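You operate a simulated robot arm through the tools that you are given. There is no shell and no other tool. Be economical: measure what you need, move in short steps, check, and stop when the job is done.

You run a simulated two-armed robot. Do the job below in one go: nothing can be reset, and whatever is moved stays where it is left.

TASK
Slacken mould 43, wet the yellow cloth in vat 3, line the mould and lower the curd block in.
Fine: take the cloth from trolley A. Turn the wooden toggle flat. Press the wet cloth down inside till it opens, then add the curd. The other moulds stay tight and unlined, the other cloths dry, trolley A braked. Leave the curd blocks on the cloth table.
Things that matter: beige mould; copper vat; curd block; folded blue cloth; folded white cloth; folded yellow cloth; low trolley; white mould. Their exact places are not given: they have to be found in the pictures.

The check looks at the end state, three seconds after you hand in, the way a careful person would. Anything else that was tipped, shoved, dropped, spilled or broken makes it a failure. Flat cloth is picked up by pressing the open fingertips on it (5 to 10 N) and closing them slowly along it; thin cloth reads only 2 to 8 mm in the jaws.

THE ROBOT
Two 7-joint arms with two-finger parallel grippers on one trunk, on a base that drives. Base frame: it is fixed to the floor where the robot stands at the start and does not move with it; the origin is under the middle of the robot, x ahead of it, y to its left, z up. Lengths are in mm, angles in degrees, forces in N, time in s.
The left shoulder is at the start at [50, 187, 973], the right one opposite. With the tool pointing down near the work surface each hand reaches from about 100 to 640 mm from the robot's upright axis, wherever it stands, measured 20 degrees to its own side. Places, roughly: copper vat [-1000, -1800, 400]; curd block [1250, -750, 500]; curd block (9x7x6 cm) [-3500, 3600, 800]; folded blue cloth, folded white cloth, folded yell [1000, -1000, 500]; folded white cloth (20x8x4 cm) [-3800, 4400, 800]; low trolley [800, 100, 500]. Payload 3.43 kg a hand.
Tool frame (each hand has its own): the origin (TCP) lies between the finger pads and is the grasp point; the fingertips stand 30 mm ahead of it; z points along the fingers, y is the line along which they close. The gripper opens to 94 mm. The fingers are 28 mm wide and 10 mm thick; the gripper's body (50 by 96 mm) begins 55 mm behind the TCP.
Orientation is told as [roll, pitch, yaw] about the base's x, y, z axes, in that order, counted from this pose: with the fingers straight down and closing along the base's y, the tool's x points along the base's -x, its y along +y and its z along -z.

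THE INTERFACE
- The arms move only by the tool arm_command. It takes "left_moves", "right_moves" or both (then of equal length, played together; a hand with none holds still); each is a list of rows, each an object of numbers (a shift or turn left out is 0, a gripper value left out holds the last): "x", "y", "z": the shift along the base's x, y, z in units of 30 mm (1.0 is 30 mm); "rx", "ry", "rz": the turn, a rotation vector about the base's x, y, z in units of 5 degrees (1.0 is 5 degrees); "fingers": the finger opening in mm, from 0 to 94. In form: [{"x": .., "y": .., "z": .., "rx": .., "ry": .., "rz": .., "fingers": ..}, ...]. A call has 1 to 10 rows; each row shifts and turns the commanded pose from where the row before left it. A call with a number of a shift or a turn outside -1 to 1 is refused whole. Each row takes 0.2 s and may step no farther than 50 mm and 8.6 degrees from the row before; otherwise, or with a gripper value out of range, the whole call is refused. Where a pose cannot be reached the arm comes as near as it can. A force on the tool above 40 N (or 10 N above the force at the start of the call, whichever is more), or a blocked arm, ends the call early, and 0.2 s more pass. Each finger travels about 153 mm/s and halts on what it meets, pressing with about 39 N; the grip force reading is that of the motor and also rises with nothing between the fingers. The clock runs only during rows and for 0.2 s after the last one: add rows that do not move to give the fingers time. The reply holds the time, the measured pose of the TCP, the force on the tool along the base axes, the opening and the grip force, in the units named above and with some noise, with the torque about the TCP (base axes, N m) and any sound that the robot's microphone picked up.
- Cameras (640 x 400 px; columns grow to the right, rows downward): "scene" is now at [144.6, 32, 1165.8]; the picture's right is [0.42, -0.91, 0.00], its down [-0.31, -0.14, -0.94] and it looks along [0.85, 0.39, -0.34] (base axes); focal length 214 px, centre (320, 200). "left" rides on the left gripper at [76, -14, -102] in its tool frame; the picture's right is [0.18, 0.98, 0.00], its down [-0.75, 0.14, -0.64] and it looks along [-0.63, 0.12, 0.77] (tool axes); focal length 243 px, centre (320, 200). "right" rides on the right gripper at [76, 14, -102] in its tool frame; the picture's right is [-0.18, 0.98, 0.00], its down [-0.75, -0.14, -0.64] and it looks along [-0.63, -0.12, 0.77] (tool axes); focal length 243 px, centre (320, 200).
- capture(camera): a new picture of that camera. The clock stands still meanwhile.
- slide_trunk(by): slides the trunk up (or, below 0, down) by that many mm; the arms and the scene camera ride with it, the base frame stays. It gives what a move gives, with no picture.
- roll_base(legs): drives the robot by 1 to 6 legs, each [ahead, left, turn to the left] in mm, mm and degrees, along the robot's own axes; the way and the turn of a leg run together, so that a leg with both is an arc; at most 1500 mm and 180 degrees a leg. The arms and the cameras ride along, it lands a little off, and it stops where it bumps. It gives what a move gives.
- pan_tilt(pan, tilt): turns the head with the scene camera to pan (to the left, within 80 degrees either way) and tilt (down, from -29 to 69), counted from straight ahead of the robot. It gives what a move gives.
- pixel_to_xyz(camera, pixels): for up to 12 pixels [column, row] of the newest picture of that camera ("zoom" is the newest enlarged one), the place [x, y, z] in the base frame of the surface seen there, good to about 2 mm, but the place of the scene camera against the robot may be out by one fixed shift of up to 12 mm in any direction. The clock stands still meanwhile.
- inspect(camera, box): a new picture of the part [left, top, right, bottom] of that camera's present view, enlarged. The clock stands still meanwhile.
- finish_job(): hands the job in; it is judged then, once.

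Go step by step. Measure first, check grasps and placings, and put right what went wrong. The budget is 80 turns and 58 pictures, counting those below and the enlarged ones. Unless the task says otherwise, let go and move clear before handing in, and close with one line.

The tools are called after "Request:" by a JSON object that holds its "method" and its "body". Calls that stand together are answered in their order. arm_command: Moves the arms, as the interface text tells. Its arguments: {"type":"object","properties":{"left_moves":{"type":"array","items":{"type":"object","properties":{"x":{"type":"number"},"y":{"type":"number"},"z":{"type":"number"},"rx":{"type":"number"},"ry":{"type":"number"},"rz":{"type":"number"},"fingers":{"type":"number"}}}},"right_moves":{"type":"array","items":{"type":"object","properties":{"x":{"type":"number"},"y":{"type":"number"},"z":{"type":"number"},"rx":{"type":"number"},"ry":{"type":"number"},"rz":{"type":"number"},"fingers":{"type":"number"}}}}},"required":[]} The other tools are called the same way: slide_trunk (by) slides the trunk up or down; roll_base (legs) drives the base; pan_tilt (pan, tilt) turns the head that bears the scene camera; capture (camera) takes a picture; pixel_to_xyz (camera, pixels) gives the place of the surface under pixels of a picture; inspect (camera, box) takes an enlarged picture of a part of a camera's view; finish_job () hands the job in.

At the start:

```text
clock: 0.0
left_eef_pos: [222.0, 259.2, 1167.9]
left_ee_rot: [-0.1, 0.0, 0.1]
left_force: [-1.0, -0.1, -0.4]
left_ft_torque: [0.02, -0.01, -0.01]
left_grip_width: 94.1
left_grip_force: 0.0
right_eef_pos: [402.6, -33.5, 1068.0]
right_ee_rot: [0.0, 0.0, 0.0]
right_force: [-0.9, 0.0, 0.3]
right_ft_torque: [-0.01, 0.02, 0.0]
right_grip_width: 93.9
right_grip_force: 0.0
trunk travel left (down, up): [-189.0, 243.0]
robot x, y, heading: [-0.6, -0.1, -0.0]
head pan, tilt: [24.6, 20.2]
```

scene: 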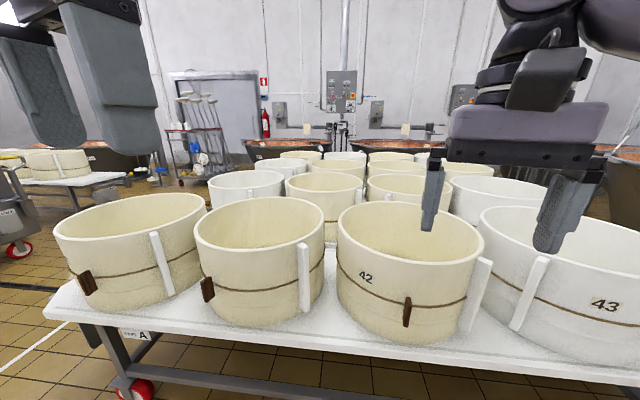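
right: 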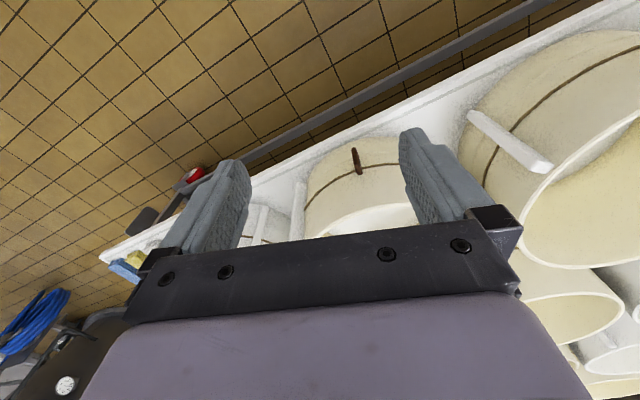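
left: 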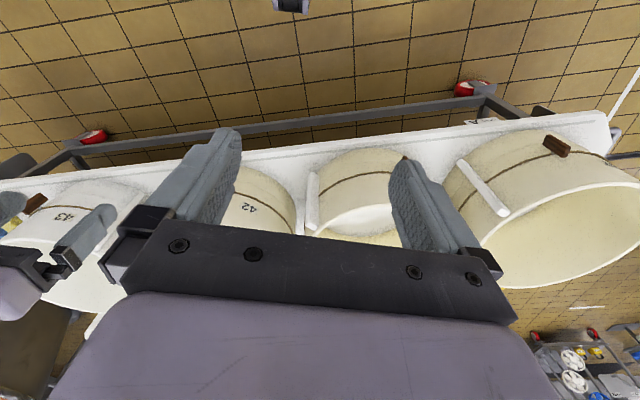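

The scene picture shows mould 43 at about (600,300), a white mould on trolley A, with its toggle probably out of view to the right. I'll pan right to find the toggle, cloths, curd and vats.

Request:
{"method": "pan_tilt", "body": {"pan": -30, "tilt": 25}}

Request:
{"method": "capture", "body": {"camera": "scene"}}

```text
clock: 1.2
left_eef_pos: [222.8, 258.1, 1167.4]
left_ee_rot: [-0.1, -0.1, 0.1]
left_force: [-0.1, -0.2, 0.5]
left_ft_torque: [0.03, -0.05, -0.01]
left_grip_width: 94.0
left_grip_force: 0.1
right_eef_pos: [401.4, -32.7, 1068.0]
right_ee_rot: [0.0, -0.1, 0.1]
right_force: [0.5, -0.2, 0.1]
right_ft_torque: [0.0, -0.04, 0.01]
right_grip_width: 94.1
right_grip_force: 0.1
trunk travel left (down, up): [-189.0, 243.0]
robot x, y, heading: [-4.3, 0.2, -0.2]
head pan, tilt: [-30.0, 25.0]
```

```text
54 pictures are left
```

scene: 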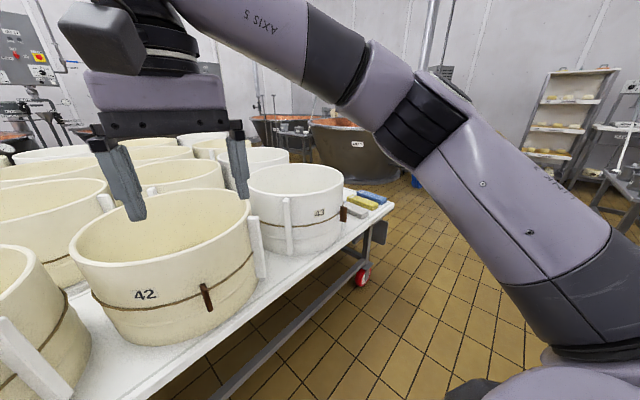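

Mould 43 sits at (295,210) at the end of the trolley, with a dark toggle at (343,213) and the cloths behind it at (370,200). I'll zoom in and measure.

Request:
{"method": "inspect", "body": {"camera": "scene", "box": [220, 100, 420, 300]}}

Request:
{"method": "pixel_to_xyz", "body": {"camera": "scene", "pixels": [[343, 212], [320, 212], [288, 225], [365, 202], [372, 196], [355, 210], [250, 178], [342, 178], [295, 168], [295, 194], [350, 145], [362, 275]]}}

```text
2.00 times, centred on (320, 200) of scene
```

zoom: 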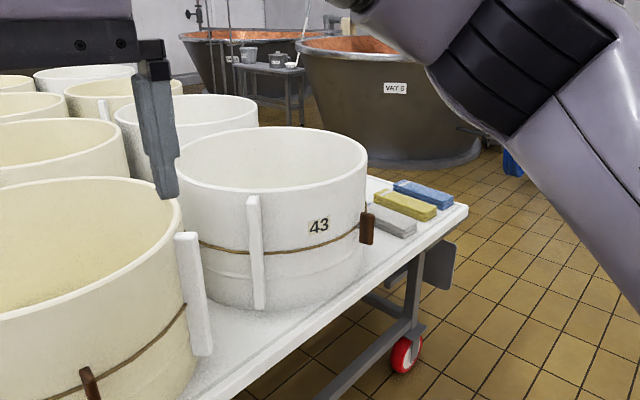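

```text
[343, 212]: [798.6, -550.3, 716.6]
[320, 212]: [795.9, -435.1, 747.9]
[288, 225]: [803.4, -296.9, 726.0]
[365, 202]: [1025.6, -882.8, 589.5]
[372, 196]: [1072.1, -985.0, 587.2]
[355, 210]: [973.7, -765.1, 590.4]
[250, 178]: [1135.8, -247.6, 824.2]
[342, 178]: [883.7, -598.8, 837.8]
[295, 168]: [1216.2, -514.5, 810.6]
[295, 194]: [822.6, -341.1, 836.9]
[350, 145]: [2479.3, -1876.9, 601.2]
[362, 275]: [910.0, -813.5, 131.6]
```

Mould 43's rim is at z≈838, centred near (1010,-430). The toggle is at about (798,-550,717), the cloths at (1000..1070,-765..-985,590). I'll roll right to stand before the toggle and look closer.

Request:
{"method": "roll_base", "body": {"legs": [[0, -650, 0]]}}

Request:
{"method": "pan_tilt", "body": {"pan": 0, "tilt": 30}}

Request:
{"method": "capture", "body": {"camera": "scene"}}

```text
clock: 4.9
left_eef_pos: [222.1, -394.9, 1166.1]
left_ee_rot: [-0.1, -0.1, -0.2]
left_force: [-0.2, -0.5, 0.1]
left_ft_torque: [0.0, -0.02, 0.0]
left_grip_width: 94.0
left_grip_force: 0.0
right_eef_pos: [400.2, -686.7, 1066.1]
right_ee_rot: [0.0, 0.0, -0.1]
right_force: [0.8, 0.6, 1.4]
right_ft_torque: [-0.01, 0.01, -0.02]
right_grip_width: 94.1
right_grip_force: 0.1
trunk travel left (down, up): [-189.0, 243.0]
robot x, y, heading: [-4.8, -649.6, -0.1]
head pan, tilt: [-30.0, 25.0]
```

```text
clock: 5.8
left_eef_pos: [223.0, -394.4, 1167.7]
left_ee_rot: [-0.1, -0.2, -0.2]
left_force: [-1.4, 0.0, -0.6]
left_ft_torque: [0.01, -0.03, -0.01]
left_grip_width: 94.0
left_grip_force: 0.0
right_eef_pos: [400.4, -687.8, 1067.8]
right_ee_rot: [0.0, 0.0, -0.2]
right_force: [-1.0, 0.5, -0.2]
right_ft_torque: [0.01, -0.02, 0.03]
right_grip_width: 94.2
right_grip_force: 0.1
trunk travel left (down, up): [-189.0, 243.0]
robot x, y, heading: [-1.0, -649.4, -0.2]
head pan, tilt: [0.0, 30.0]
```

```text
52 pictures are left
```

scene: 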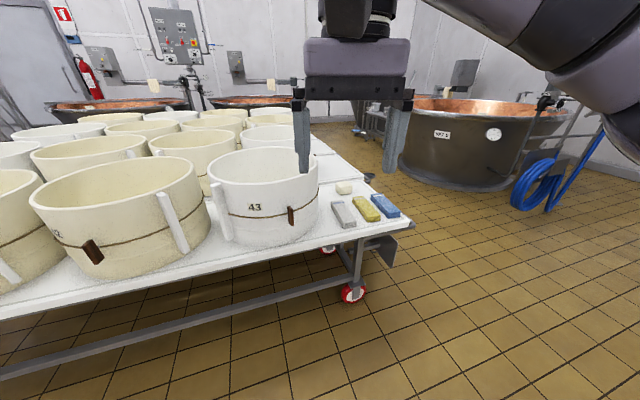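

Now mould 43, its toggle (291,216), the cloths (343–385,210) and the curd block (345,187) are all visible. I'll zoom in and measure.

Request:
{"method": "inspect", "body": {"camera": "scene", "box": [200, 110, 460, 270]}}

Request:
{"method": "pixel_to_xyz", "body": {"camera": "scene", "pixels": [[291, 217], [278, 217], [344, 188], [343, 214], [368, 209], [386, 206], [212, 190], [265, 190], [255, 152], [318, 165], [349, 293], [408, 218]]}}

```text
2.46 times, centred on (330, 190) of scene
```

zoom: 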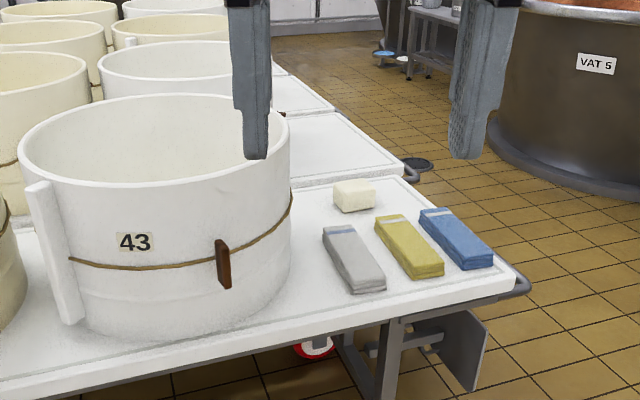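

```text
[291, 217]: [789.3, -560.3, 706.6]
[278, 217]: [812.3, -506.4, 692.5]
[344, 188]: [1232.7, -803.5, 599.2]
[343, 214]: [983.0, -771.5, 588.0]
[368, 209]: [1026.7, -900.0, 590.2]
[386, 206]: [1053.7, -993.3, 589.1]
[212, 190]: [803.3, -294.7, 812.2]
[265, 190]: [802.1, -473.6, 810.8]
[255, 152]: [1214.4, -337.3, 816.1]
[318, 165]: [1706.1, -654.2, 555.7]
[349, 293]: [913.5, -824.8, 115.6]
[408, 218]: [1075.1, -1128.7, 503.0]
```

The far vat is VAT 5, so vat 3 lies elsewhere (probably behind me to the right). First the toggle at (789,-560,706): I'll bring the right hand to a horizontal pose facing forward.

Request:
{"method": "arm_command", "body": {"right_moves": [{"ry": -1, "x": 0.2, "y": -0.2, "z": -0.5}, {"ry": -1, "x": 0.2, "y": -0.2, "z": -0.5}, {"ry": -1, "x": 0.2, "y": -0.2, "z": -0.5}, {"ry": -1, "x": 0.2, "y": -0.2, "z": -0.5}, {"ry": -1, "x": 0.2, "y": -0.2, "z": -0.5}, {"ry": -1, "x": 0.2, "y": -0.2, "z": -0.5}, {"ry": -1, "x": 0.2, "y": -0.2, "z": -0.5}, {"ry": -1, "x": 0.2, "y": -0.2, "z": -0.5}, {"ry": -1, "x": 0.2, "y": -0.2, "z": -0.5}, {"ry": -1, "x": 0.2, "y": -0.2, "z": -0.5}]}}

Request:
{"method": "arm_command", "body": {"right_moves": [{"ry": -1, "x": 0.2, "y": -0.2, "z": -0.7}, {"ry": -1, "x": 0.2, "y": -0.2, "z": -0.7}, {"ry": -1, "x": 0.2, "y": -0.2, "z": -0.7}, {"ry": -1, "x": 0.2, "y": -0.2, "z": -0.7}, {"ry": -1, "x": 0.2, "y": -0.2, "z": -0.7}, {"ry": -1, "x": 0.2, "y": -0.2, "z": -0.7}, {"ry": -1, "x": 0.2, "y": -0.2, "z": -0.7}, {"ry": -1, "x": 0.2, "y": -0.2, "z": -0.7}, {"z": 0}, {"z": 0}]}}

```text
clock: 8.0
left_eef_pos: [224.9, -394.1, 1167.1]
left_ee_rot: [-0.1, 0.0, -0.3]
left_force: [-1.0, 0.0, -0.1]
left_ft_torque: [0.01, 0.04, -0.01]
left_grip_width: 93.9
left_grip_force: 0.0
right_eef_pos: [460.8, -746.7, 916.2]
right_ee_rot: [0.3, -50.1, -0.4]
right_force: [-0.4, -0.2, -0.2]
right_ft_torque: [0.0, 0.0, 0.0]
right_grip_width: 94.1
right_grip_force: 0.1
trunk travel left (down, up): [-189.0, 243.0]
robot x, y, heading: [-4.3, -653.2, 0.0]
head pan, tilt: [0.0, 30.0]
```

```text
clock: 10.2
left_eef_pos: [222.8, -394.5, 1166.8]
left_ee_rot: [-0.2, -0.2, -0.2]
left_force: [-0.4, 0.3, -0.9]
left_ft_torque: [0.02, 0.01, 0.03]
left_grip_width: 94.0
left_grip_force: 0.0
right_eef_pos: [491.2, -721.3, 796.8]
right_ee_rot: [45.7, -89.7, -46.1]
right_force: [0.1, -0.1, -0.2]
right_ft_torque: [0.01, 0.02, 0.02]
right_grip_width: 94.0
right_grip_force: 0.1
right hand out of reach, approached as far as the arm can: row 6, 7, 8
trunk travel left (down, up): [-189.0, 243.0]
robot x, y, heading: [-3.5, -652.3, -0.4]
head pan, tilt: [0.0, 30.0]
```

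The right hand is now horizontal at z≈797. I'll turn the robot 30° to face the toggle square on, and lower the trunk to toggle height, staying ~130 mm off.

Request:
{"method": "roll_base", "body": {"legs": [[0, 0, 30], [0, -248, 0], [100, 0, 0]]}}

Request:
{"method": "slide_trunk", "body": {"by": -85}}

Request:
{"method": "capture", "body": {"camera": "right"}}

Request:
{"method": "capture", "body": {"camera": "scene"}}

```text
clock: 14.2
left_eef_pos: [272.2, -481.7, 1168.0]
left_ee_rot: [-0.1, -0.1, 29.8]
left_force: [-0.7, -0.5, 0.2]
left_ft_torque: [0.01, 0.01, 0.01]
left_grip_width: 94.0
left_grip_force: 0.1
right_eef_pos: [667.4, -630.9, 797.9]
right_ee_rot: [37.5, -89.7, -7.9]
right_force: [-0.6, -1.1, -0.2]
right_ft_torque: [-0.01, -0.01, -0.02]
right_grip_width: 94.2
right_grip_force: 0.1
trunk travel left (down, up): [-189.0, 243.0]
robot x, y, heading: [210.2, -817.6, 30.1]
head pan, tilt: [0.0, 30.0]
```

```text
clock: 15.5
left_eef_pos: [272.1, -482.3, 1081.9]
left_ee_rot: [-0.1, -0.2, 29.8]
left_force: [0.7, -0.3, 0.3]
left_ft_torque: [0.01, -0.02, -0.01]
left_grip_width: 94.1
left_grip_force: 0.1
right_eef_pos: [666.7, -631.0, 711.5]
right_ee_rot: [41.1, -89.7, -11.5]
right_force: [-0.2, 0.4, 0.3]
right_ft_torque: [0.0, -0.02, 0.0]
right_grip_width: 94.0
right_grip_force: 0.0
trunk travel left (down, up): [-104.0, 328.0]
robot x, y, heading: [207.3, -816.2, 29.9]
head pan, tilt: [0.0, 30.0]
```

```text
50 pictures are left
```

right: 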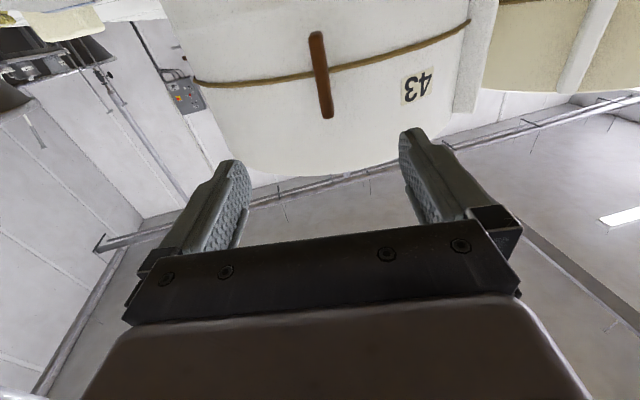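

```text
49 pictures are left
```

scene: 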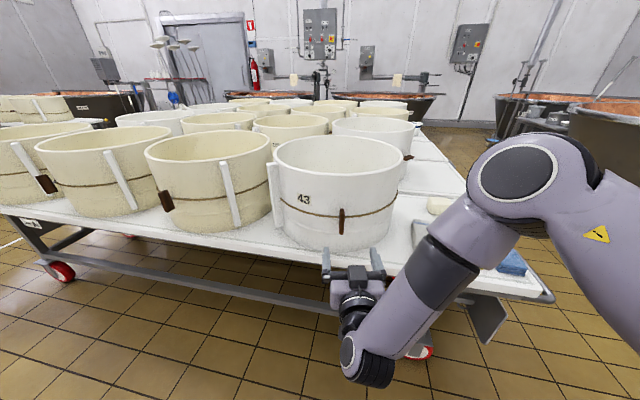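

The right picture shows the toggle from (316,34) to (328,116), standing nearly upright and centred between the open fingers. I'll measure its ends and the wall.

Request:
{"method": "pixel_to_xyz", "body": {"camera": "right", "pixels": [[317, 40], [322, 75], [327, 110], [280, 76], [370, 66], [330, 150], [235, 82], [310, 55], [332, 95]]}}

Request:
{"method": "inspect", "body": {"camera": "right", "box": [240, 0, 410, 140]}}

```text
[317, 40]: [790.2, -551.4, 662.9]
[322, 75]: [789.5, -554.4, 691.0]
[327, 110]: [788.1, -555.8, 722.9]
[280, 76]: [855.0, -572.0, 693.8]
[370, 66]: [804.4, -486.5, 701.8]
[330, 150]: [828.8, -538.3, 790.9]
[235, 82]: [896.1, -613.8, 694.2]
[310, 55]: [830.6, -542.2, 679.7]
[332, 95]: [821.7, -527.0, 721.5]
```

```text
2.86 times, centred on (325, 70) of right
```

zoom: 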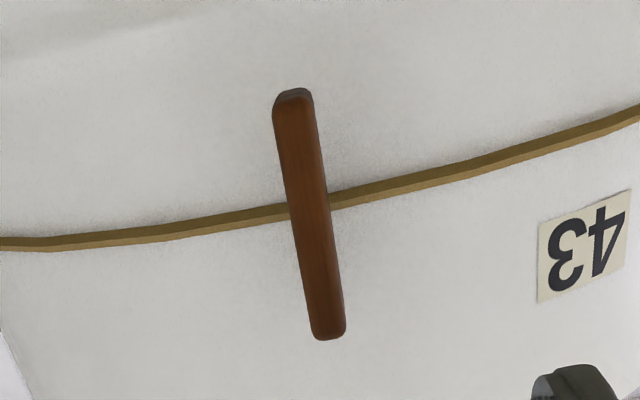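

The toggle is upright, centre ≈(789,-554,693), 72 mm long, standing ~40 mm off the wall, so turning it about its pin lays it flat. Before going in I check that my wrist (370,370) clears the trolley edge.

Request:
{"method": "pixel_to_xyz", "body": {"camera": "scene", "pixels": [[350, 345], [375, 368], [395, 340], [355, 320], [352, 305], [300, 262], [300, 270], [240, 252], [327, 262], [376, 258], [340, 290], [440, 268]]}}

```text
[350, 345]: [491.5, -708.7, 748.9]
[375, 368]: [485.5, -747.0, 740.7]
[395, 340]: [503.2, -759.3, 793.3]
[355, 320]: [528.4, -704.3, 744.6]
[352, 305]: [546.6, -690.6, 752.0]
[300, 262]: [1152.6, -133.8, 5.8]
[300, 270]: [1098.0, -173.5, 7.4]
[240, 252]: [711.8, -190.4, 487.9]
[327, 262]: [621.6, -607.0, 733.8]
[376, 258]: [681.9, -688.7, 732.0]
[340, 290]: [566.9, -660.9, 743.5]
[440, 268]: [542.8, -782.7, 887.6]
```

The wrist is at z≈740, well above the table (590), so the approach is clear. I advance half way along the toggle's axis and check the response.

Request:
{"method": "arm_command", "body": {"right_moves": [{"x": 0.63, "y": 0.4, "z": -0.15}, {"x": 0.63, "y": 0.4, "z": -0.15}, {"x": 0.63, "y": 0.4, "z": -0.15}, {"x": 0}]}}

```text
clock: 16.5
left_eef_pos: [272.8, -482.7, 1083.1]
left_ee_rot: [-0.2, 0.0, 29.9]
left_force: [0.7, 0.8, 0.3]
left_ft_torque: [-0.02, -0.01, 0.01]
left_grip_width: 94.0
left_grip_force: 0.1
right_eef_pos: [710.0, -583.2, 710.6]
right_ee_rot: [18.9, -89.5, 10.5]
right_force: [-0.7, -0.3, -0.1]
right_ft_torque: [-0.03, 0.02, -0.04]
right_grip_width: 93.8
right_grip_force: 0.1
right hand out of reach, approached as far as the arm can: row 1, 2, 3
trunk travel left (down, up): [-104.0, 328.0]
robot x, y, heading: [205.8, -818.1, 29.9]
head pan, tilt: [0.0, 30.0]
```

The arm is at a reach limit in this pose, so I'll use trunk and base for the fine approach: 18 mm down, then 60 ahead and 14 right.

Request:
{"method": "slide_trunk", "body": {"by": -18}}

Request:
{"method": "roll_base", "body": {"legs": [[0, -14, 0], [55, 0, 0]]}}

Request:
{"method": "inspect", "body": {"camera": "right", "box": [160, 0, 500, 212]}}

```text
clock: 17.1
left_eef_pos: [272.3, -482.2, 1065.0]
left_ee_rot: [-0.1, -0.2, 29.9]
left_force: [0.0, -0.6, -0.2]
left_ft_torque: [0.0, -0.03, -0.03]
left_grip_width: 93.9
left_grip_force: 0.1
right_eef_pos: [710.6, -583.4, 691.4]
right_ee_rot: [22.2, -89.5, 7.2]
right_force: [0.2, 0.2, 0.6]
right_ft_torque: [0.01, 0.0, -0.04]
right_grip_width: 94.2
right_grip_force: 0.0
trunk travel left (down, up): [-86.0, 346.0]
robot x, y, heading: [207.5, -819.3, 29.9]
head pan, tilt: [0.0, 30.0]
```

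```text
clock: 18.4
left_eef_pos: [326.6, -467.8, 1062.9]
left_ee_rot: [-0.1, -0.2, 30.0]
left_force: [-0.1, 0.2, 0.0]
left_ft_torque: [-0.01, 0.01, -0.02]
left_grip_width: 94.1
left_grip_force: 0.0
right_eef_pos: [764.8, -568.8, 692.4]
right_ee_rot: [21.8, -89.5, 7.3]
right_force: [-0.4, 0.5, -0.1]
right_ft_torque: [-0.03, -0.02, -0.02]
right_grip_width: 94.0
right_grip_force: 0.0
trunk travel left (down, up): [-86.0, 346.0]
robot x, y, heading: [263.8, -802.5, 29.9]
head pan, tilt: [0.0, 30.0]
```

```text
1.88 times, centred on (330, 106) of right
```

zoom: 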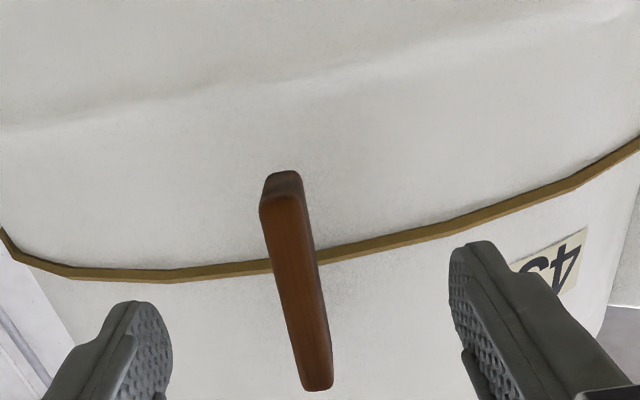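

Fingers straddle the toggle and are level with its front face. I advance 18 mm more with the base and close slowly.

Request:
{"method": "roll_base", "body": {"legs": [[18, 0, 0]]}}

Request:
{"method": "arm_command", "body": {"right_moves": [{"fingers": 60}, {"fingers": 40}, {"fingers": 25}, {"fingers": 10}, {"fingers": 10}]}}

Request:
{"method": "inspect", "body": {"camera": "right", "box": [160, 0, 500, 212]}}

```text
clock: 19.2
left_eef_pos: [343.1, -458.8, 1065.1]
left_ee_rot: [0.0, -0.1, 29.9]
left_force: [0.3, -0.1, 0.0]
left_ft_torque: [-0.01, -0.04, 0.01]
left_grip_width: 93.9
left_grip_force: 0.1
right_eef_pos: [780.9, -559.3, 691.6]
right_ee_rot: [21.3, -89.5, 8.0]
right_force: [0.0, -0.3, 0.0]
right_ft_torque: [0.01, 0.02, -0.03]
right_grip_width: 94.1
right_grip_force: 0.1
trunk travel left (down, up): [-86.0, 346.0]
robot x, y, heading: [279.1, -794.6, 30.0]
head pan, tilt: [0.0, 30.0]
```

```text
clock: 20.4
left_eef_pos: [342.1, -459.6, 1064.0]
left_ee_rot: [-0.2, -0.2, 29.9]
left_force: [0.0, -0.1, -1.0]
left_ft_torque: [-0.04, 0.0, -0.01]
left_grip_width: 94.1
left_grip_force: 0.0
right_eef_pos: [781.7, -560.4, 692.4]
right_ee_rot: [20.3, -89.5, 8.9]
right_force: [2.1, -1.9, -0.2]
right_ft_torque: [0.02, -0.27, 0.53]
right_grip_width: 12.6
right_grip_force: 39.3
trunk travel left (down, up): [-86.0, 346.0]
robot x, y, heading: [279.2, -794.1, 29.8]
head pan, tilt: [0.0, 30.0]
```

```text
1.88 times, centred on (330, 106) of right
```

zoom: 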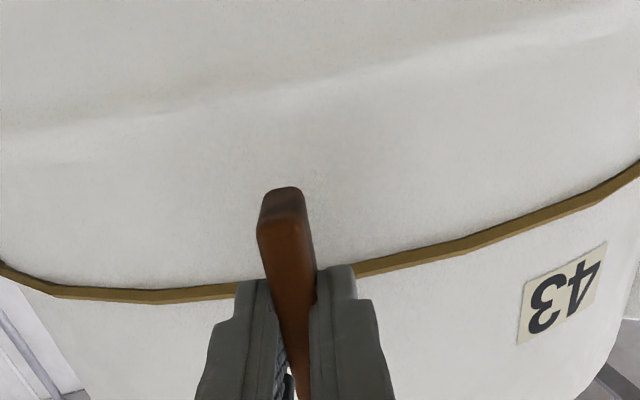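

The toggle is gripped (12.6 mm, 39 N). I start turning it about the approach axis, three small steps, and read the torque.

Request:
{"method": "arm_command", "body": {"right_moves": [{"rx": 0.866, "ry": 0.5}, {"rx": 0.866, "ry": 0.5}, {"rx": 0.866, "ry": 0.5}, {"rx": 0}]}}

```text
clock: 21.4
left_eef_pos: [342.3, -457.4, 1065.7]
left_ee_rot: [-0.1, -0.3, 29.9]
left_force: [0.8, -0.2, -0.6]
left_ft_torque: [0.0, -0.01, 0.0]
left_grip_width: 93.9
left_grip_force: 0.0
right_eef_pos: [781.1, -559.9, 691.9]
right_ee_rot: [87.4, -74.8, -58.2]
right_force: [2.6, -2.3, 0.1]
right_ft_torque: [-1.18, -1.06, 0.54]
right_grip_width: 19.3
right_grip_force: 39.0
trunk travel left (down, up): [-86.0, 346.0]
robot x, y, heading: [275.9, -790.8, 29.9]
head pan, tilt: [0.0, 30.0]
```

The opening grew to 19.3 mm with 1.6 N m of torque: the toggle did not follow that way. I turn back and try the other direction.

Request:
{"method": "arm_command", "body": {"right_moves": [{"rx": -0.866, "ry": -0.5}, {"rx": -0.866, "ry": -0.5}, {"rx": -0.866, "ry": -0.5}, {"rx": -0.866, "ry": -0.5}, {"rx": -0.866, "ry": -0.5}, {"rx": -0.866, "ry": -0.5}, {"rx": 0}]}}

Request:
{"method": "inspect", "body": {"camera": "right", "box": [160, 0, 500, 212]}}

```text
clock: 23.0
left_eef_pos: [342.5, -459.8, 1064.3]
left_ee_rot: [-0.1, -0.2, 29.9]
left_force: [-0.9, 0.4, 0.8]
left_ft_torque: [-0.01, -0.02, -0.02]
left_grip_width: 94.1
left_grip_force: 0.0
right_eef_pos: [780.5, -559.9, 692.3]
right_ee_rot: [-88.9, -75.1, 118.1]
right_force: [-2.2, -4.0, 2.2]
right_ft_torque: [-0.37, 0.59, 0.39]
right_grip_width: 12.6
right_grip_force: 39.4
trunk travel left (down, up): [-86.0, 346.0]
robot x, y, heading: [278.7, -792.3, 29.7]
head pan, tilt: [0.0, 30.0]
```

```text
1.88 times, centred on (330, 106) of right
```

zoom: 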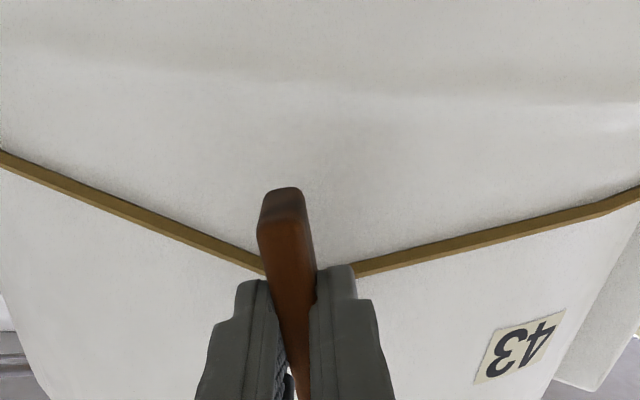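

This way the toggle follows (12.6 mm, cord tilted with it). I keep turning.

Request:
{"method": "arm_command", "body": {"right_moves": [{"rx": -0.866, "ry": -0.5}, {"rx": -0.866, "ry": -0.5}, {"rx": -0.866, "ry": -0.5}, {"rx": -0.866, "ry": -0.5}, {"rx": -0.866, "ry": -0.5}, {"rx": -0.866, "ry": -0.5}, {"rx": -0.866, "ry": -0.5}, {"rx": -0.866, "ry": -0.5}, {"rx": 0}]}}

Request:
{"method": "arm_command", "body": {"right_moves": [{"rx": -0.866, "ry": -0.5}, {"rx": -0.866, "ry": -0.5}, {"rx": -0.866, "ry": -0.5}, {"rx": -0.866, "ry": -0.5}, {"rx": -0.866, "ry": -0.5}, {"rx": -0.866, "ry": -0.5}, {"rx": -0.866, "ry": -0.5}, {"rx": 0}]}}

Request:
{"method": "capture", "body": {"camera": "right"}}

```text
clock: 25.0
left_eef_pos: [342.7, -458.7, 1065.3]
left_ee_rot: [-0.1, -0.1, 29.8]
left_force: [0.4, -0.1, -0.2]
left_ft_torque: [-0.03, 0.0, 0.01]
left_grip_width: 94.1
left_grip_force: 0.0
right_eef_pos: [781.5, -560.9, 693.7]
right_ee_rot: [-90.3, -35.1, 119.0]
right_force: [7.9, -4.7, 7.2]
right_ft_torque: [-0.31, 0.55, -0.16]
right_grip_width: 12.7
right_grip_force: 38.7
trunk travel left (down, up): [-86.0, 346.0]
robot x, y, heading: [276.1, -795.8, 30.0]
head pan, tilt: [0.0, 30.0]
```

```text
clock: 26.8
left_eef_pos: [342.1, -459.4, 1065.0]
left_ee_rot: [0.0, -0.1, 29.9]
left_force: [0.3, -0.1, 0.6]
left_ft_torque: [0.0, 0.0, 0.0]
left_grip_width: 94.1
left_grip_force: 0.1
right_eef_pos: [779.0, -559.3, 695.0]
right_ee_rot: [-90.5, -0.1, 119.2]
right_force: [8.3, -9.0, 8.3]
right_ft_torque: [-0.1, 0.25, -1.24]
right_grip_width: 12.6
right_grip_force: 38.5
right hand out of reach, approached as far as the arm can: row 6
trunk travel left (down, up): [-86.0, 346.0]
robot x, y, heading: [274.1, -793.9, 29.8]
head pan, tilt: [0.0, 30.0]
```

```text
44 pictures are left
```

right: 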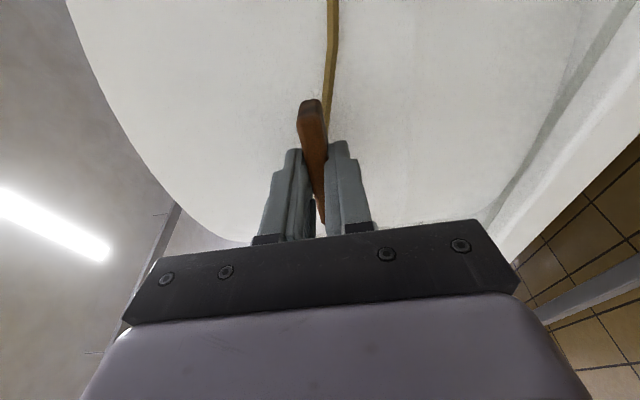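

The toggle now lies horizontal along the cord. I'll open the fingers and back off with the base, then check that it stays flat.

Request:
{"method": "arm_command", "body": {"right_moves": [{"fingers": 20}, {"fingers": 40}, {"fingers": 60}, {"fingers": 60}]}}

Request:
{"method": "roll_base", "body": {"legs": [[-150, 0, 0]]}}

Request:
{"method": "inspect", "body": {"camera": "scene", "box": [220, 120, 460, 270]}}

```text
clock: 27.8
left_eef_pos: [342.1, -458.3, 1064.7]
left_ee_rot: [-0.1, -0.2, 29.8]
left_force: [-0.6, 0.2, 0.4]
left_ft_torque: [0.0, -0.02, 0.03]
left_grip_width: 94.1
left_grip_force: 0.1
right_eef_pos: [777.4, -556.2, 695.5]
right_ee_rot: [-90.5, -0.2, 119.3]
right_force: [0.1, 0.4, 0.8]
right_ft_torque: [0.02, 0.02, 0.01]
right_grip_width: 60.1
right_grip_force: 0.1
trunk travel left (down, up): [-86.0, 346.0]
robot x, y, heading: [276.1, -794.9, 30.1]
head pan, tilt: [0.0, 30.0]
```

```text
clock: 29.2
left_eef_pos: [212.1, -533.3, 1064.4]
left_ee_rot: [0.0, -0.1, 30.1]
left_force: [0.6, -0.3, 0.1]
left_ft_torque: [-0.05, -0.02, -0.01]
left_grip_width: 94.1
left_grip_force: 0.0
right_eef_pos: [646.6, -630.6, 695.2]
right_ee_rot: [-90.5, -0.3, 119.4]
right_force: [1.0, -0.4, -0.1]
right_ft_torque: [0.0, 0.01, -0.01]
right_grip_width: 60.0
right_grip_force: 0.1
trunk travel left (down, up): [-86.0, 346.0]
robot x, y, heading: [148.5, -869.1, 30.0]
head pan, tilt: [0.0, 30.0]
```

```text
2.67 times, centred on (340, 195) of scene
```

zoom: 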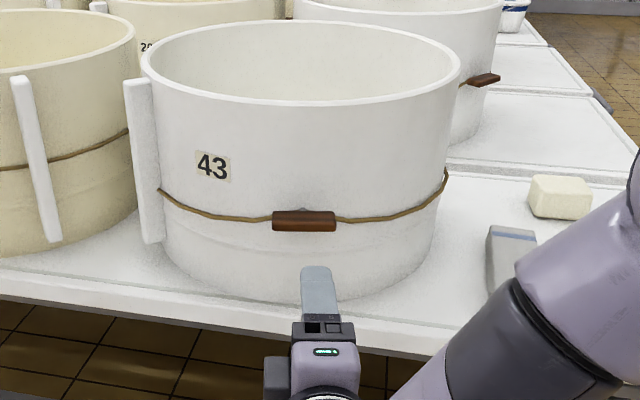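

The toggle lies flat and the cord hangs slack, with the other moulds untouched. Next I back away and unwind the right hand to point down again.

Request:
{"method": "roll_base", "body": {"legs": [[-200, 0, 0]]}}

Request:
{"method": "arm_command", "body": {"right_moves": [{"rx": 0.866, "ry": 0.5}, {"rx": 0.866, "ry": 0.5}, {"rx": 0.866, "ry": 0.5}, {"rx": 0.866, "ry": 0.5}, {"rx": 0.866, "ry": 0.5}, {"rx": 0.866, "ry": 0.5}, {"rx": 0.866, "ry": 0.5}, {"rx": 0.866, "ry": 0.5}, {"rx": 0.866, "ry": 0.5}, {"rx": 0}]}}

Request:
{"method": "arm_command", "body": {"right_moves": [{"rx": 0.866, "ry": 0.5}, {"rx": 0.866, "ry": 0.5}, {"rx": 0.866, "ry": 0.5}, {"rx": 0.866, "ry": 0.5}, {"rx": 0.866, "ry": 0.5}, {"rx": 0.866, "ry": 0.5}, {"rx": 0.866, "ry": 0.5}, {"rx": 0.866, "ry": 0.5}, {"rx": 0.866, "ry": 0.5}, {"rx": 0}]}}

Request:
{"method": "arm_command", "body": {"right_moves": [{"rx": -0.5, "ry": 0.866, "z": 0.5}, {"rx": -0.5, "ry": 0.866, "z": 0.5}, {"rx": -0.5, "ry": 0.866, "z": 0.5}, {"rx": -0.5, "ry": 0.866, "z": 0.5}, {"rx": -0.5, "ry": 0.866, "z": 0.5}, {"rx": -0.5, "ry": 0.866, "z": 0.5}, {"rx": -0.5, "ry": 0.866, "z": 0.5}, {"rx": -0.5, "ry": 0.866, "z": 0.5}, {"rx": -0.5, "ry": 0.866, "z": 0.5}]}}

Request:
{"method": "arm_command", "body": {"right_moves": [{"rx": -0.5, "ry": 0.866, "z": 0.5}, {"rx": -0.5, "ry": 0.866, "z": 0.5}, {"rx": -0.5, "ry": 0.866, "z": 0.5}, {"rx": -0.5, "ry": 0.866, "z": 0.5}, {"rx": -0.5, "ry": 0.866, "z": 0.5}, {"rx": -0.5, "ry": 0.866, "z": 0.5}, {"rx": -0.5, "ry": 0.866, "z": 0.5}, {"rx": -0.5, "ry": 0.866, "z": 0.5}, {"rx": -0.5, "ry": 0.866, "z": 0.5}]}}

```text
clock: 30.8
left_eef_pos: [39.8, -633.6, 1065.1]
left_ee_rot: [-0.1, -0.1, 30.2]
left_force: [0.3, 0.2, 0.4]
left_ft_torque: [-0.02, -0.01, -0.01]
left_grip_width: 93.9
left_grip_force: 0.0
right_eef_pos: [475.7, -730.9, 695.3]
right_ee_rot: [-90.5, -0.1, 119.5]
right_force: [0.6, 0.0, -0.3]
right_ft_torque: [0.01, 0.01, 0.0]
right_grip_width: 59.8
right_grip_force: 0.1
trunk travel left (down, up): [-86.0, 346.0]
robot x, y, heading: [-24.6, -966.4, 30.5]
head pan, tilt: [0.0, 30.0]
```

```text
clock: 33.0
left_eef_pos: [39.7, -632.7, 1063.1]
left_ee_rot: [-0.1, -0.1, 30.2]
left_force: [0.0, -0.6, 0.2]
left_ft_torque: [0.04, 0.02, -0.01]
left_grip_width: 93.8
left_grip_force: 0.0
right_eef_pos: [476.3, -731.3, 694.4]
right_ee_rot: [-90.0, -45.4, 119.2]
right_force: [0.9, 0.1, 0.3]
right_ft_torque: [0.02, 0.01, 0.02]
right_grip_width: 60.1
right_grip_force: 0.0
trunk travel left (down, up): [-86.0, 346.0]
robot x, y, heading: [-22.9, -966.0, 30.1]
head pan, tilt: [0.0, 30.0]
```

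```text
clock: 35.2
left_eef_pos: [38.9, -632.2, 1064.0]
left_ee_rot: [0.0, -0.1, 30.1]
left_force: [0.7, 0.8, -0.1]
left_ft_torque: [0.02, 0.03, 0.02]
left_grip_width: 94.3
left_grip_force: 0.0
right_eef_pos: [475.6, -730.8, 694.8]
right_ee_rot: [26.2, -89.4, 3.3]
right_force: [0.6, 0.0, 0.8]
right_ft_torque: [0.0, -0.01, -0.02]
right_grip_width: 59.9
right_grip_force: 0.0
trunk travel left (down, up): [-86.0, 346.0]
robot x, y, heading: [-25.2, -968.2, 30.1]
head pan, tilt: [0.0, 30.0]
```

```text
clock: 37.2
left_eef_pos: [40.3, -632.6, 1064.8]
left_ee_rot: [-0.1, -0.1, 30.0]
left_force: [-0.2, -0.4, -0.6]
left_ft_torque: [-0.02, 0.01, -0.04]
left_grip_width: 94.1
left_grip_force: 0.0
right_eef_pos: [475.1, -730.8, 828.9]
right_ee_rot: [-0.4, -44.3, 29.6]
right_force: [0.7, -0.2, -0.5]
right_ft_torque: [0.0, -0.02, 0.01]
right_grip_width: 60.0
right_grip_force: 0.0
trunk travel left (down, up): [-86.0, 346.0]
robot x, y, heading: [-22.6, -967.6, 30.2]
head pan, tilt: [0.0, 30.0]
```

```text
clock: 39.2
left_eef_pos: [39.9, -633.1, 1063.5]
left_ee_rot: [-0.1, -0.1, 30.0]
left_force: [0.5, 0.9, 0.1]
left_ft_torque: [-0.02, -0.03, -0.02]
left_grip_width: 94.0
left_grip_force: 0.1
right_eef_pos: [444.5, -747.7, 954.9]
right_ee_rot: [-0.5, -2.0, 30.0]
right_force: [0.1, -0.7, -0.2]
right_ft_torque: [0.01, 0.01, 0.04]
right_grip_width: 60.1
right_grip_force: 0.0
right hand out of reach, approached as far as the arm can: row 8, 9
trunk travel left (down, up): [-86.0, 346.0]
robot x, y, heading: [-26.6, -967.4, 30.3]
head pan, tilt: [0.0, 30.0]
```

Right hand is pointing down again. Now I turn to the right to find vat 3, expected near (-1000,-1800).

Request:
{"method": "roll_base", "body": {"legs": [[0, 0, -110]]}}

Request:
{"method": "pan_tilt", "body": {"pan": -50, "tilt": 25}}

Request:
{"method": "capture", "body": {"camera": "scene"}}

```text
clock: 44.2
left_eef_pos: [270.9, -1140.1, 1065.1]
left_ee_rot: [0.0, -0.1, -79.6]
left_force: [0.1, 0.0, 0.2]
left_ft_torque: [-0.01, 0.0, 0.01]
left_grip_width: 94.0
left_grip_force: 0.0
right_eef_pos: [25.7, -1483.8, 954.7]
right_ee_rot: [-0.4, -2.1, -79.8]
right_force: [0.0, -0.7, -0.3]
right_ft_torque: [-0.02, 0.01, 0.01]
right_grip_width: 59.8
right_grip_force: 0.1
trunk travel left (down, up): [-86.0, 346.0]
robot x, y, heading: [-26.2, -971.0, -79.8]
head pan, tilt: [0.0, 30.0]
```

```text
clock: 45.4
left_eef_pos: [270.9, -1139.7, 1063.9]
left_ee_rot: [-0.1, -0.1, -79.5]
left_force: [0.4, -0.1, 0.2]
left_ft_torque: [0.0, -0.02, 0.03]
left_grip_width: 94.0
left_grip_force: 0.1
right_eef_pos: [26.3, -1483.7, 954.1]
right_ee_rot: [-0.4, -2.1, -79.7]
right_force: [0.8, 0.1, -0.8]
right_ft_torque: [0.03, -0.02, 0.0]
right_grip_width: 59.9
right_grip_force: 0.1
trunk travel left (down, up): [-86.0, 346.0]
robot x, y, heading: [-23.2, -966.0, -79.5]
head pan, tilt: [-50.0, 25.0]
```

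```text
42 pictures are left
```

scene: 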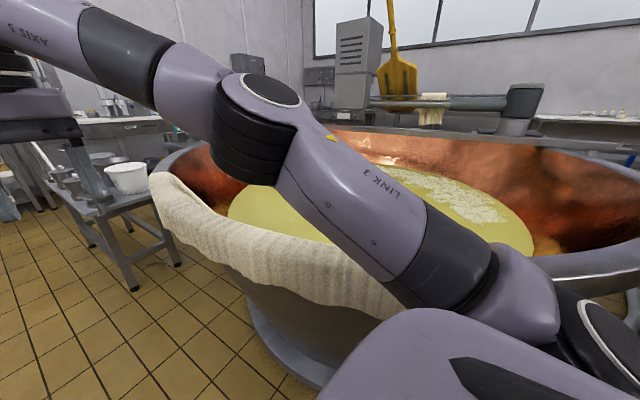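

A vat with whey is right there, its rim partly draped with a cloth that hides any label. I'll measure it and look for its number.

Request:
{"method": "pixel_to_xyz", "body": {"camera": "scene", "pixels": [[180, 195], [300, 255], [380, 295], [560, 270], [630, 265], [250, 210], [480, 215], [170, 155], [300, 290], [300, 350], [540, 240], [400, 108]]}}

Request:
{"method": "pan_tilt", "body": {"pan": -80, "tilt": 25}}

Request:
{"method": "capture", "body": {"camera": "scene"}}

```text
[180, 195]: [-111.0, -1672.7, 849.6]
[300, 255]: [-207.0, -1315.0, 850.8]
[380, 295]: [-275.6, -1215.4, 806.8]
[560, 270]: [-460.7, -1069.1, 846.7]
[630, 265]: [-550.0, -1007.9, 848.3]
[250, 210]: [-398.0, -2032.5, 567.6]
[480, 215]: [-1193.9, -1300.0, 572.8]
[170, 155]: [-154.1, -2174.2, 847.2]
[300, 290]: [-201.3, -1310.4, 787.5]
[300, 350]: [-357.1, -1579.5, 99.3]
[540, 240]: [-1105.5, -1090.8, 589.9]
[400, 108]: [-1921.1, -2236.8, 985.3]
```

```text
clock: 46.3
left_eef_pos: [270.7, -1141.8, 1065.3]
left_ee_rot: [-0.1, -0.1, -79.4]
left_force: [1.2, -0.6, 0.4]
left_ft_torque: [0.02, 0.0, -0.03]
left_grip_width: 93.8
left_grip_force: 0.0
right_eef_pos: [25.8, -1483.9, 955.6]
right_ee_rot: [-0.5, -2.1, -79.9]
right_force: [-0.2, -0.2, -0.2]
right_ft_torque: [-0.02, 0.01, 0.0]
right_grip_width: 60.0
right_grip_force: 0.2
trunk travel left (down, up): [-86.0, 346.0]
robot x, y, heading: [-23.9, -970.1, -79.7]
head pan, tilt: [-80.0, 25.0]
```

```text
41 pictures are left
```

scene: 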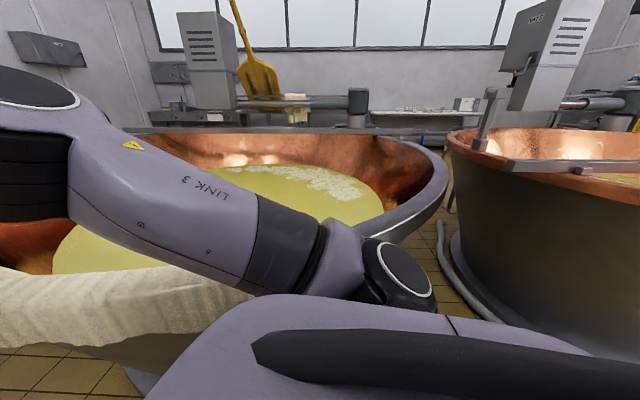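

Small plates are on the control boxes at (60,45) and (537,18). I'll enlarge both to read vat numbers.

Request:
{"method": "inspect", "body": {"camera": "scene", "box": [0, 0, 200, 125]}}

Request:
{"method": "inspect", "body": {"camera": "scene", "box": [480, 0, 640, 100]}}

```text
3.20 times, centred on (100, 62) of scene
```

zoom: 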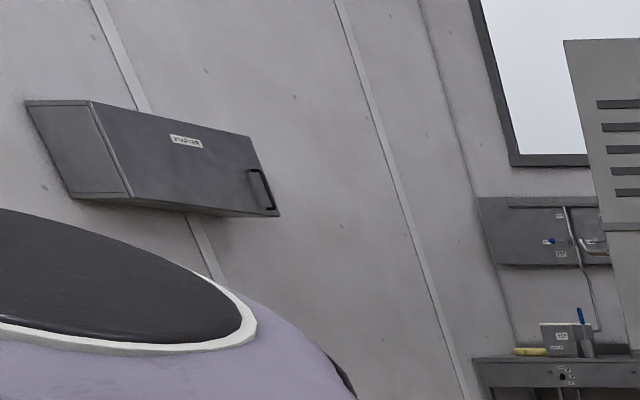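

```text
4.00 times, centred on (560, 50) of scene
```

zoom: 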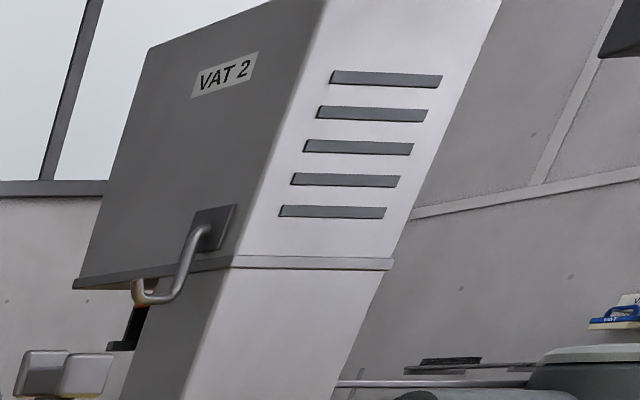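

The right-hand vat is VAT 2, so the draped one is 1 or 3. I'll shift a bit to see the draped vat's control box and body from another side.

Request:
{"method": "roll_base", "body": {"legs": [[0, 350, 0], [300, 0, 0]]}}

Request:
{"method": "pan_tilt", "body": {"pan": -38, "tilt": 15}}

Request:
{"method": "capture", "body": {"camera": "scene"}}

```text
clock: 50.2
left_eef_pos: [668.4, -1366.5, 1065.8]
left_ee_rot: [-0.1, -0.2, -79.4]
left_force: [0.2, -0.2, -0.1]
left_ft_torque: [-0.02, -0.01, 0.0]
left_grip_width: 94.1
left_grip_force: 0.1
right_eef_pos: [425.2, -1710.9, 955.3]
right_ee_rot: [-0.5, -2.2, -79.8]
right_force: [0.8, 0.2, 0.8]
right_ft_torque: [-0.02, 0.02, -0.01]
right_grip_width: 60.0
right_grip_force: 0.0
trunk travel left (down, up): [-86.0, 346.0]
robot x, y, heading: [369.8, -1196.7, -79.4]
head pan, tilt: [-80.0, 25.0]
```

```text
clock: 51.3
left_eef_pos: [668.6, -1366.4, 1064.5]
left_ee_rot: [-0.1, -0.2, -79.4]
left_force: [0.0, 0.3, 1.1]
left_ft_torque: [-0.01, 0.02, 0.03]
left_grip_width: 94.2
left_grip_force: 0.2
right_eef_pos: [425.7, -1710.9, 954.7]
right_ee_rot: [-0.5, -2.2, -79.7]
right_force: [-0.4, 0.1, 0.1]
right_ft_torque: [0.0, 0.0, -0.04]
right_grip_width: 59.9
right_grip_force: 0.3
trunk travel left (down, up): [-86.0, 346.0]
robot x, y, heading: [373.9, -1200.0, -79.7]
head pan, tilt: [-38.0, 15.0]
```

```text
38 pictures are left
```

scene: 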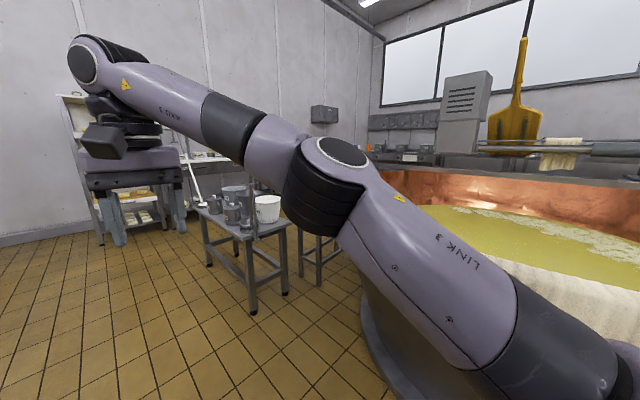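

No label visible yet at the box (460,105); I'll enlarge that region once.

Request:
{"method": "inspect", "body": {"camera": "scene", "box": [300, 50, 560, 212]}}

```text
2.46 times, centred on (430, 131) of scene
```

zoom: 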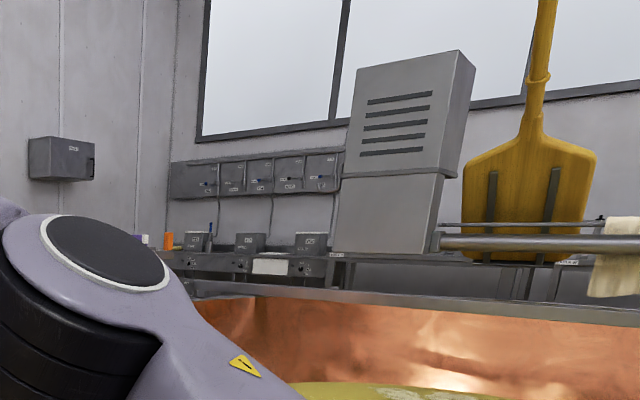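

I take the draped vat at (-870,-1780) as the vat 3 candidate (matches the given rough place); I'll confirm when there. Now to the yellow cloth, approached from the trolley's end.

Request:
{"method": "roll_base", "body": {"legs": [[300, 0, 0], [0, 0, 170], [0, -430, 0]]}}

Request:
{"method": "pan_tilt", "body": {"pan": -10, "tilt": 45}}

Request:
{"method": "capture", "body": {"camera": "scene"}}

Request:
{"method": "capture", "body": {"camera": "right"}}

```text
clock: 62.5
left_eef_pos: [594.5, -1269.9, 1063.8]
left_ee_rot: [-0.1, 0.0, 89.8]
left_force: [-0.7, -0.6, -0.3]
left_ft_torque: [-0.02, -0.01, 0.0]
left_grip_width: 94.2
left_grip_force: 0.1
right_eef_pos: [899.0, -978.6, 953.5]
right_ee_rot: [-0.5, -2.2, 89.4]
right_force: [-0.4, 0.0, -0.2]
right_ft_torque: [-0.04, 0.03, -0.01]
right_grip_width: 60.2
right_grip_force: 0.0
trunk travel left (down, up): [-86.0, 346.0]
robot x, y, heading: [846.0, -1495.9, 89.5]
head pan, tilt: [-38.0, 15.0]
```

```text
clock: 63.4
left_eef_pos: [594.5, -1270.2, 1063.6]
left_ee_rot: [-0.1, -0.1, 89.8]
left_force: [-0.1, 0.3, 0.4]
left_ft_torque: [-0.06, 0.0, -0.03]
left_grip_width: 93.8
left_grip_force: 0.0
right_eef_pos: [899.2, -978.4, 953.9]
right_ee_rot: [-0.5, -2.1, 89.5]
right_force: [0.1, -1.2, 0.5]
right_ft_torque: [-0.01, 0.0, -0.02]
right_grip_width: 59.9
right_grip_force: 0.1
trunk travel left (down, up): [-86.0, 346.0]
robot x, y, heading: [855.2, -1496.2, 89.8]
head pan, tilt: [-10.0, 45.0]
```

```text
36 pictures are left
```

scene: 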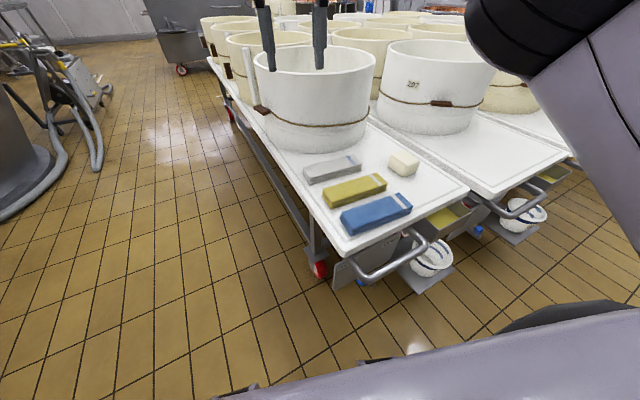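

```text
35 pictures are left
```

right: 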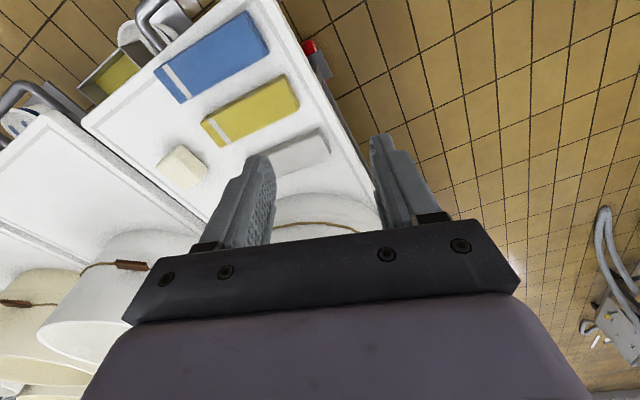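

The end of the trolley shows the white, yellow (355,190) and blue cloths and the curd (403,163); I measure the yellow cloth's outline in the right-hand picture.

Request:
{"method": "pixel_to_xyz", "body": {"camera": "right", "pixels": [[205, 123], [216, 144], [295, 108], [283, 78], [250, 112], [218, 102], [255, 145], [183, 165], [200, 180], [168, 152], [240, 135], [265, 52]]}}

Request:
{"method": "pixel_to_xyz", "body": {"camera": "scene", "pixels": [[355, 190], [375, 212], [333, 168], [403, 163], [378, 245], [345, 240], [425, 227], [265, 110], [313, 50], [375, 60], [313, 72], [300, 95]]}}

```text
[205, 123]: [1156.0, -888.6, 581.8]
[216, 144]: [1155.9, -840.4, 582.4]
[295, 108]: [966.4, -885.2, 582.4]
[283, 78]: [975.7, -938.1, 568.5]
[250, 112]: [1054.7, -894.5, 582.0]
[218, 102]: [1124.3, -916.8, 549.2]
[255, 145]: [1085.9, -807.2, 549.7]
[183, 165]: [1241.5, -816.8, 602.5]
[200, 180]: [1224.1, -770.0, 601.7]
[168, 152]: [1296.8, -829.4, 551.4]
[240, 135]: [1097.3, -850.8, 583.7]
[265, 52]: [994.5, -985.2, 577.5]
```

```text
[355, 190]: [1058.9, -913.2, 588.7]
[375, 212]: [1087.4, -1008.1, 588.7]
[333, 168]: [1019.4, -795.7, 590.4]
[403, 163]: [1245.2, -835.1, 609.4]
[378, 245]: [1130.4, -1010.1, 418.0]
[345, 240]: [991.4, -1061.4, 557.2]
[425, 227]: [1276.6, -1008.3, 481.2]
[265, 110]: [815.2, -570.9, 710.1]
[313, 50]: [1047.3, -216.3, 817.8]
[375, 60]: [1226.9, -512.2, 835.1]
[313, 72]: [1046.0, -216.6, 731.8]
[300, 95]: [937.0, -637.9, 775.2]
```

The yellow cloth top is at z≈582 (table 550), centred ≈(1063,-890), about 195×50 mm, turned ~14° from x. I check where my own base front (380,362) and trolley handle are before driving closer.

Request:
{"method": "pixel_to_xyz", "body": {"camera": "scene", "pixels": [[378, 362], [250, 390], [415, 350], [560, 318], [420, 270], [400, 270], [435, 265], [345, 285], [370, 280], [430, 292]]}}

Request:
{"method": "arm_command", "body": {"right_moves": [{"rz": -1, "fingers": 90}, {"rz": -1}, {"rz": -1}, {"rz": -1}, {"rz": -1}, {"rz": -1}, {"rz": -1}, {"rz": -1}]}}

Request:
{"method": "arm_command", "body": {"right_moves": [{"rz": -1}, {"rz": -1}, {"rz": -1}, {"rz": -1}, {"rz": -1}, {"rz": -1}, {"rz": -1}]}}

```text
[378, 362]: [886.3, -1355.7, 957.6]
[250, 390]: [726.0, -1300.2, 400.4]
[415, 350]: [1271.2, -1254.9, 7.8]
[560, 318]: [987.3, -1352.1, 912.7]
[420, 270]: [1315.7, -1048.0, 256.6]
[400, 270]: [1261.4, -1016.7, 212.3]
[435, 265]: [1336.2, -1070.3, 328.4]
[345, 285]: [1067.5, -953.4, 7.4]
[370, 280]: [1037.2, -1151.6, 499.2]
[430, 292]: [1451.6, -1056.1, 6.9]
```

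```text
clock: 65.2
left_eef_pos: [594.7, -1271.3, 1064.8]
left_ee_rot: [-0.2, 0.0, 89.8]
left_force: [-0.5, 0.1, -0.1]
left_ft_torque: [-0.03, 0.01, 0.01]
left_grip_width: 94.1
left_grip_force: 0.1
right_eef_pos: [899.4, -978.9, 954.6]
right_ee_rot: [-0.5, -2.2, 49.4]
right_force: [-0.4, 0.2, 0.4]
right_ft_torque: [0.02, -0.02, 0.0]
right_grip_width: 89.9
right_grip_force: 0.1
trunk travel left (down, up): [-86.0, 346.0]
robot x, y, heading: [851.4, -1494.3, 89.8]
head pan, tilt: [-10.0, 45.0]
```

```text
clock: 66.8
left_eef_pos: [595.3, -1270.0, 1065.4]
left_ee_rot: [-0.1, -0.1, 89.8]
left_force: [1.0, 0.7, -0.5]
left_ft_torque: [0.01, -0.02, 0.0]
left_grip_width: 94.0
left_grip_force: 0.1
right_eef_pos: [899.6, -978.2, 955.6]
right_ee_rot: [-0.5, -2.2, 14.3]
right_force: [0.4, 0.5, -0.5]
right_ft_torque: [-0.05, 0.02, 0.0]
right_grip_width: 90.3
right_grip_force: 0.1
trunk travel left (down, up): [-86.0, 346.0]
robot x, y, heading: [851.1, -1494.3, 89.7]
head pan, tilt: [-10.0, 45.0]
```

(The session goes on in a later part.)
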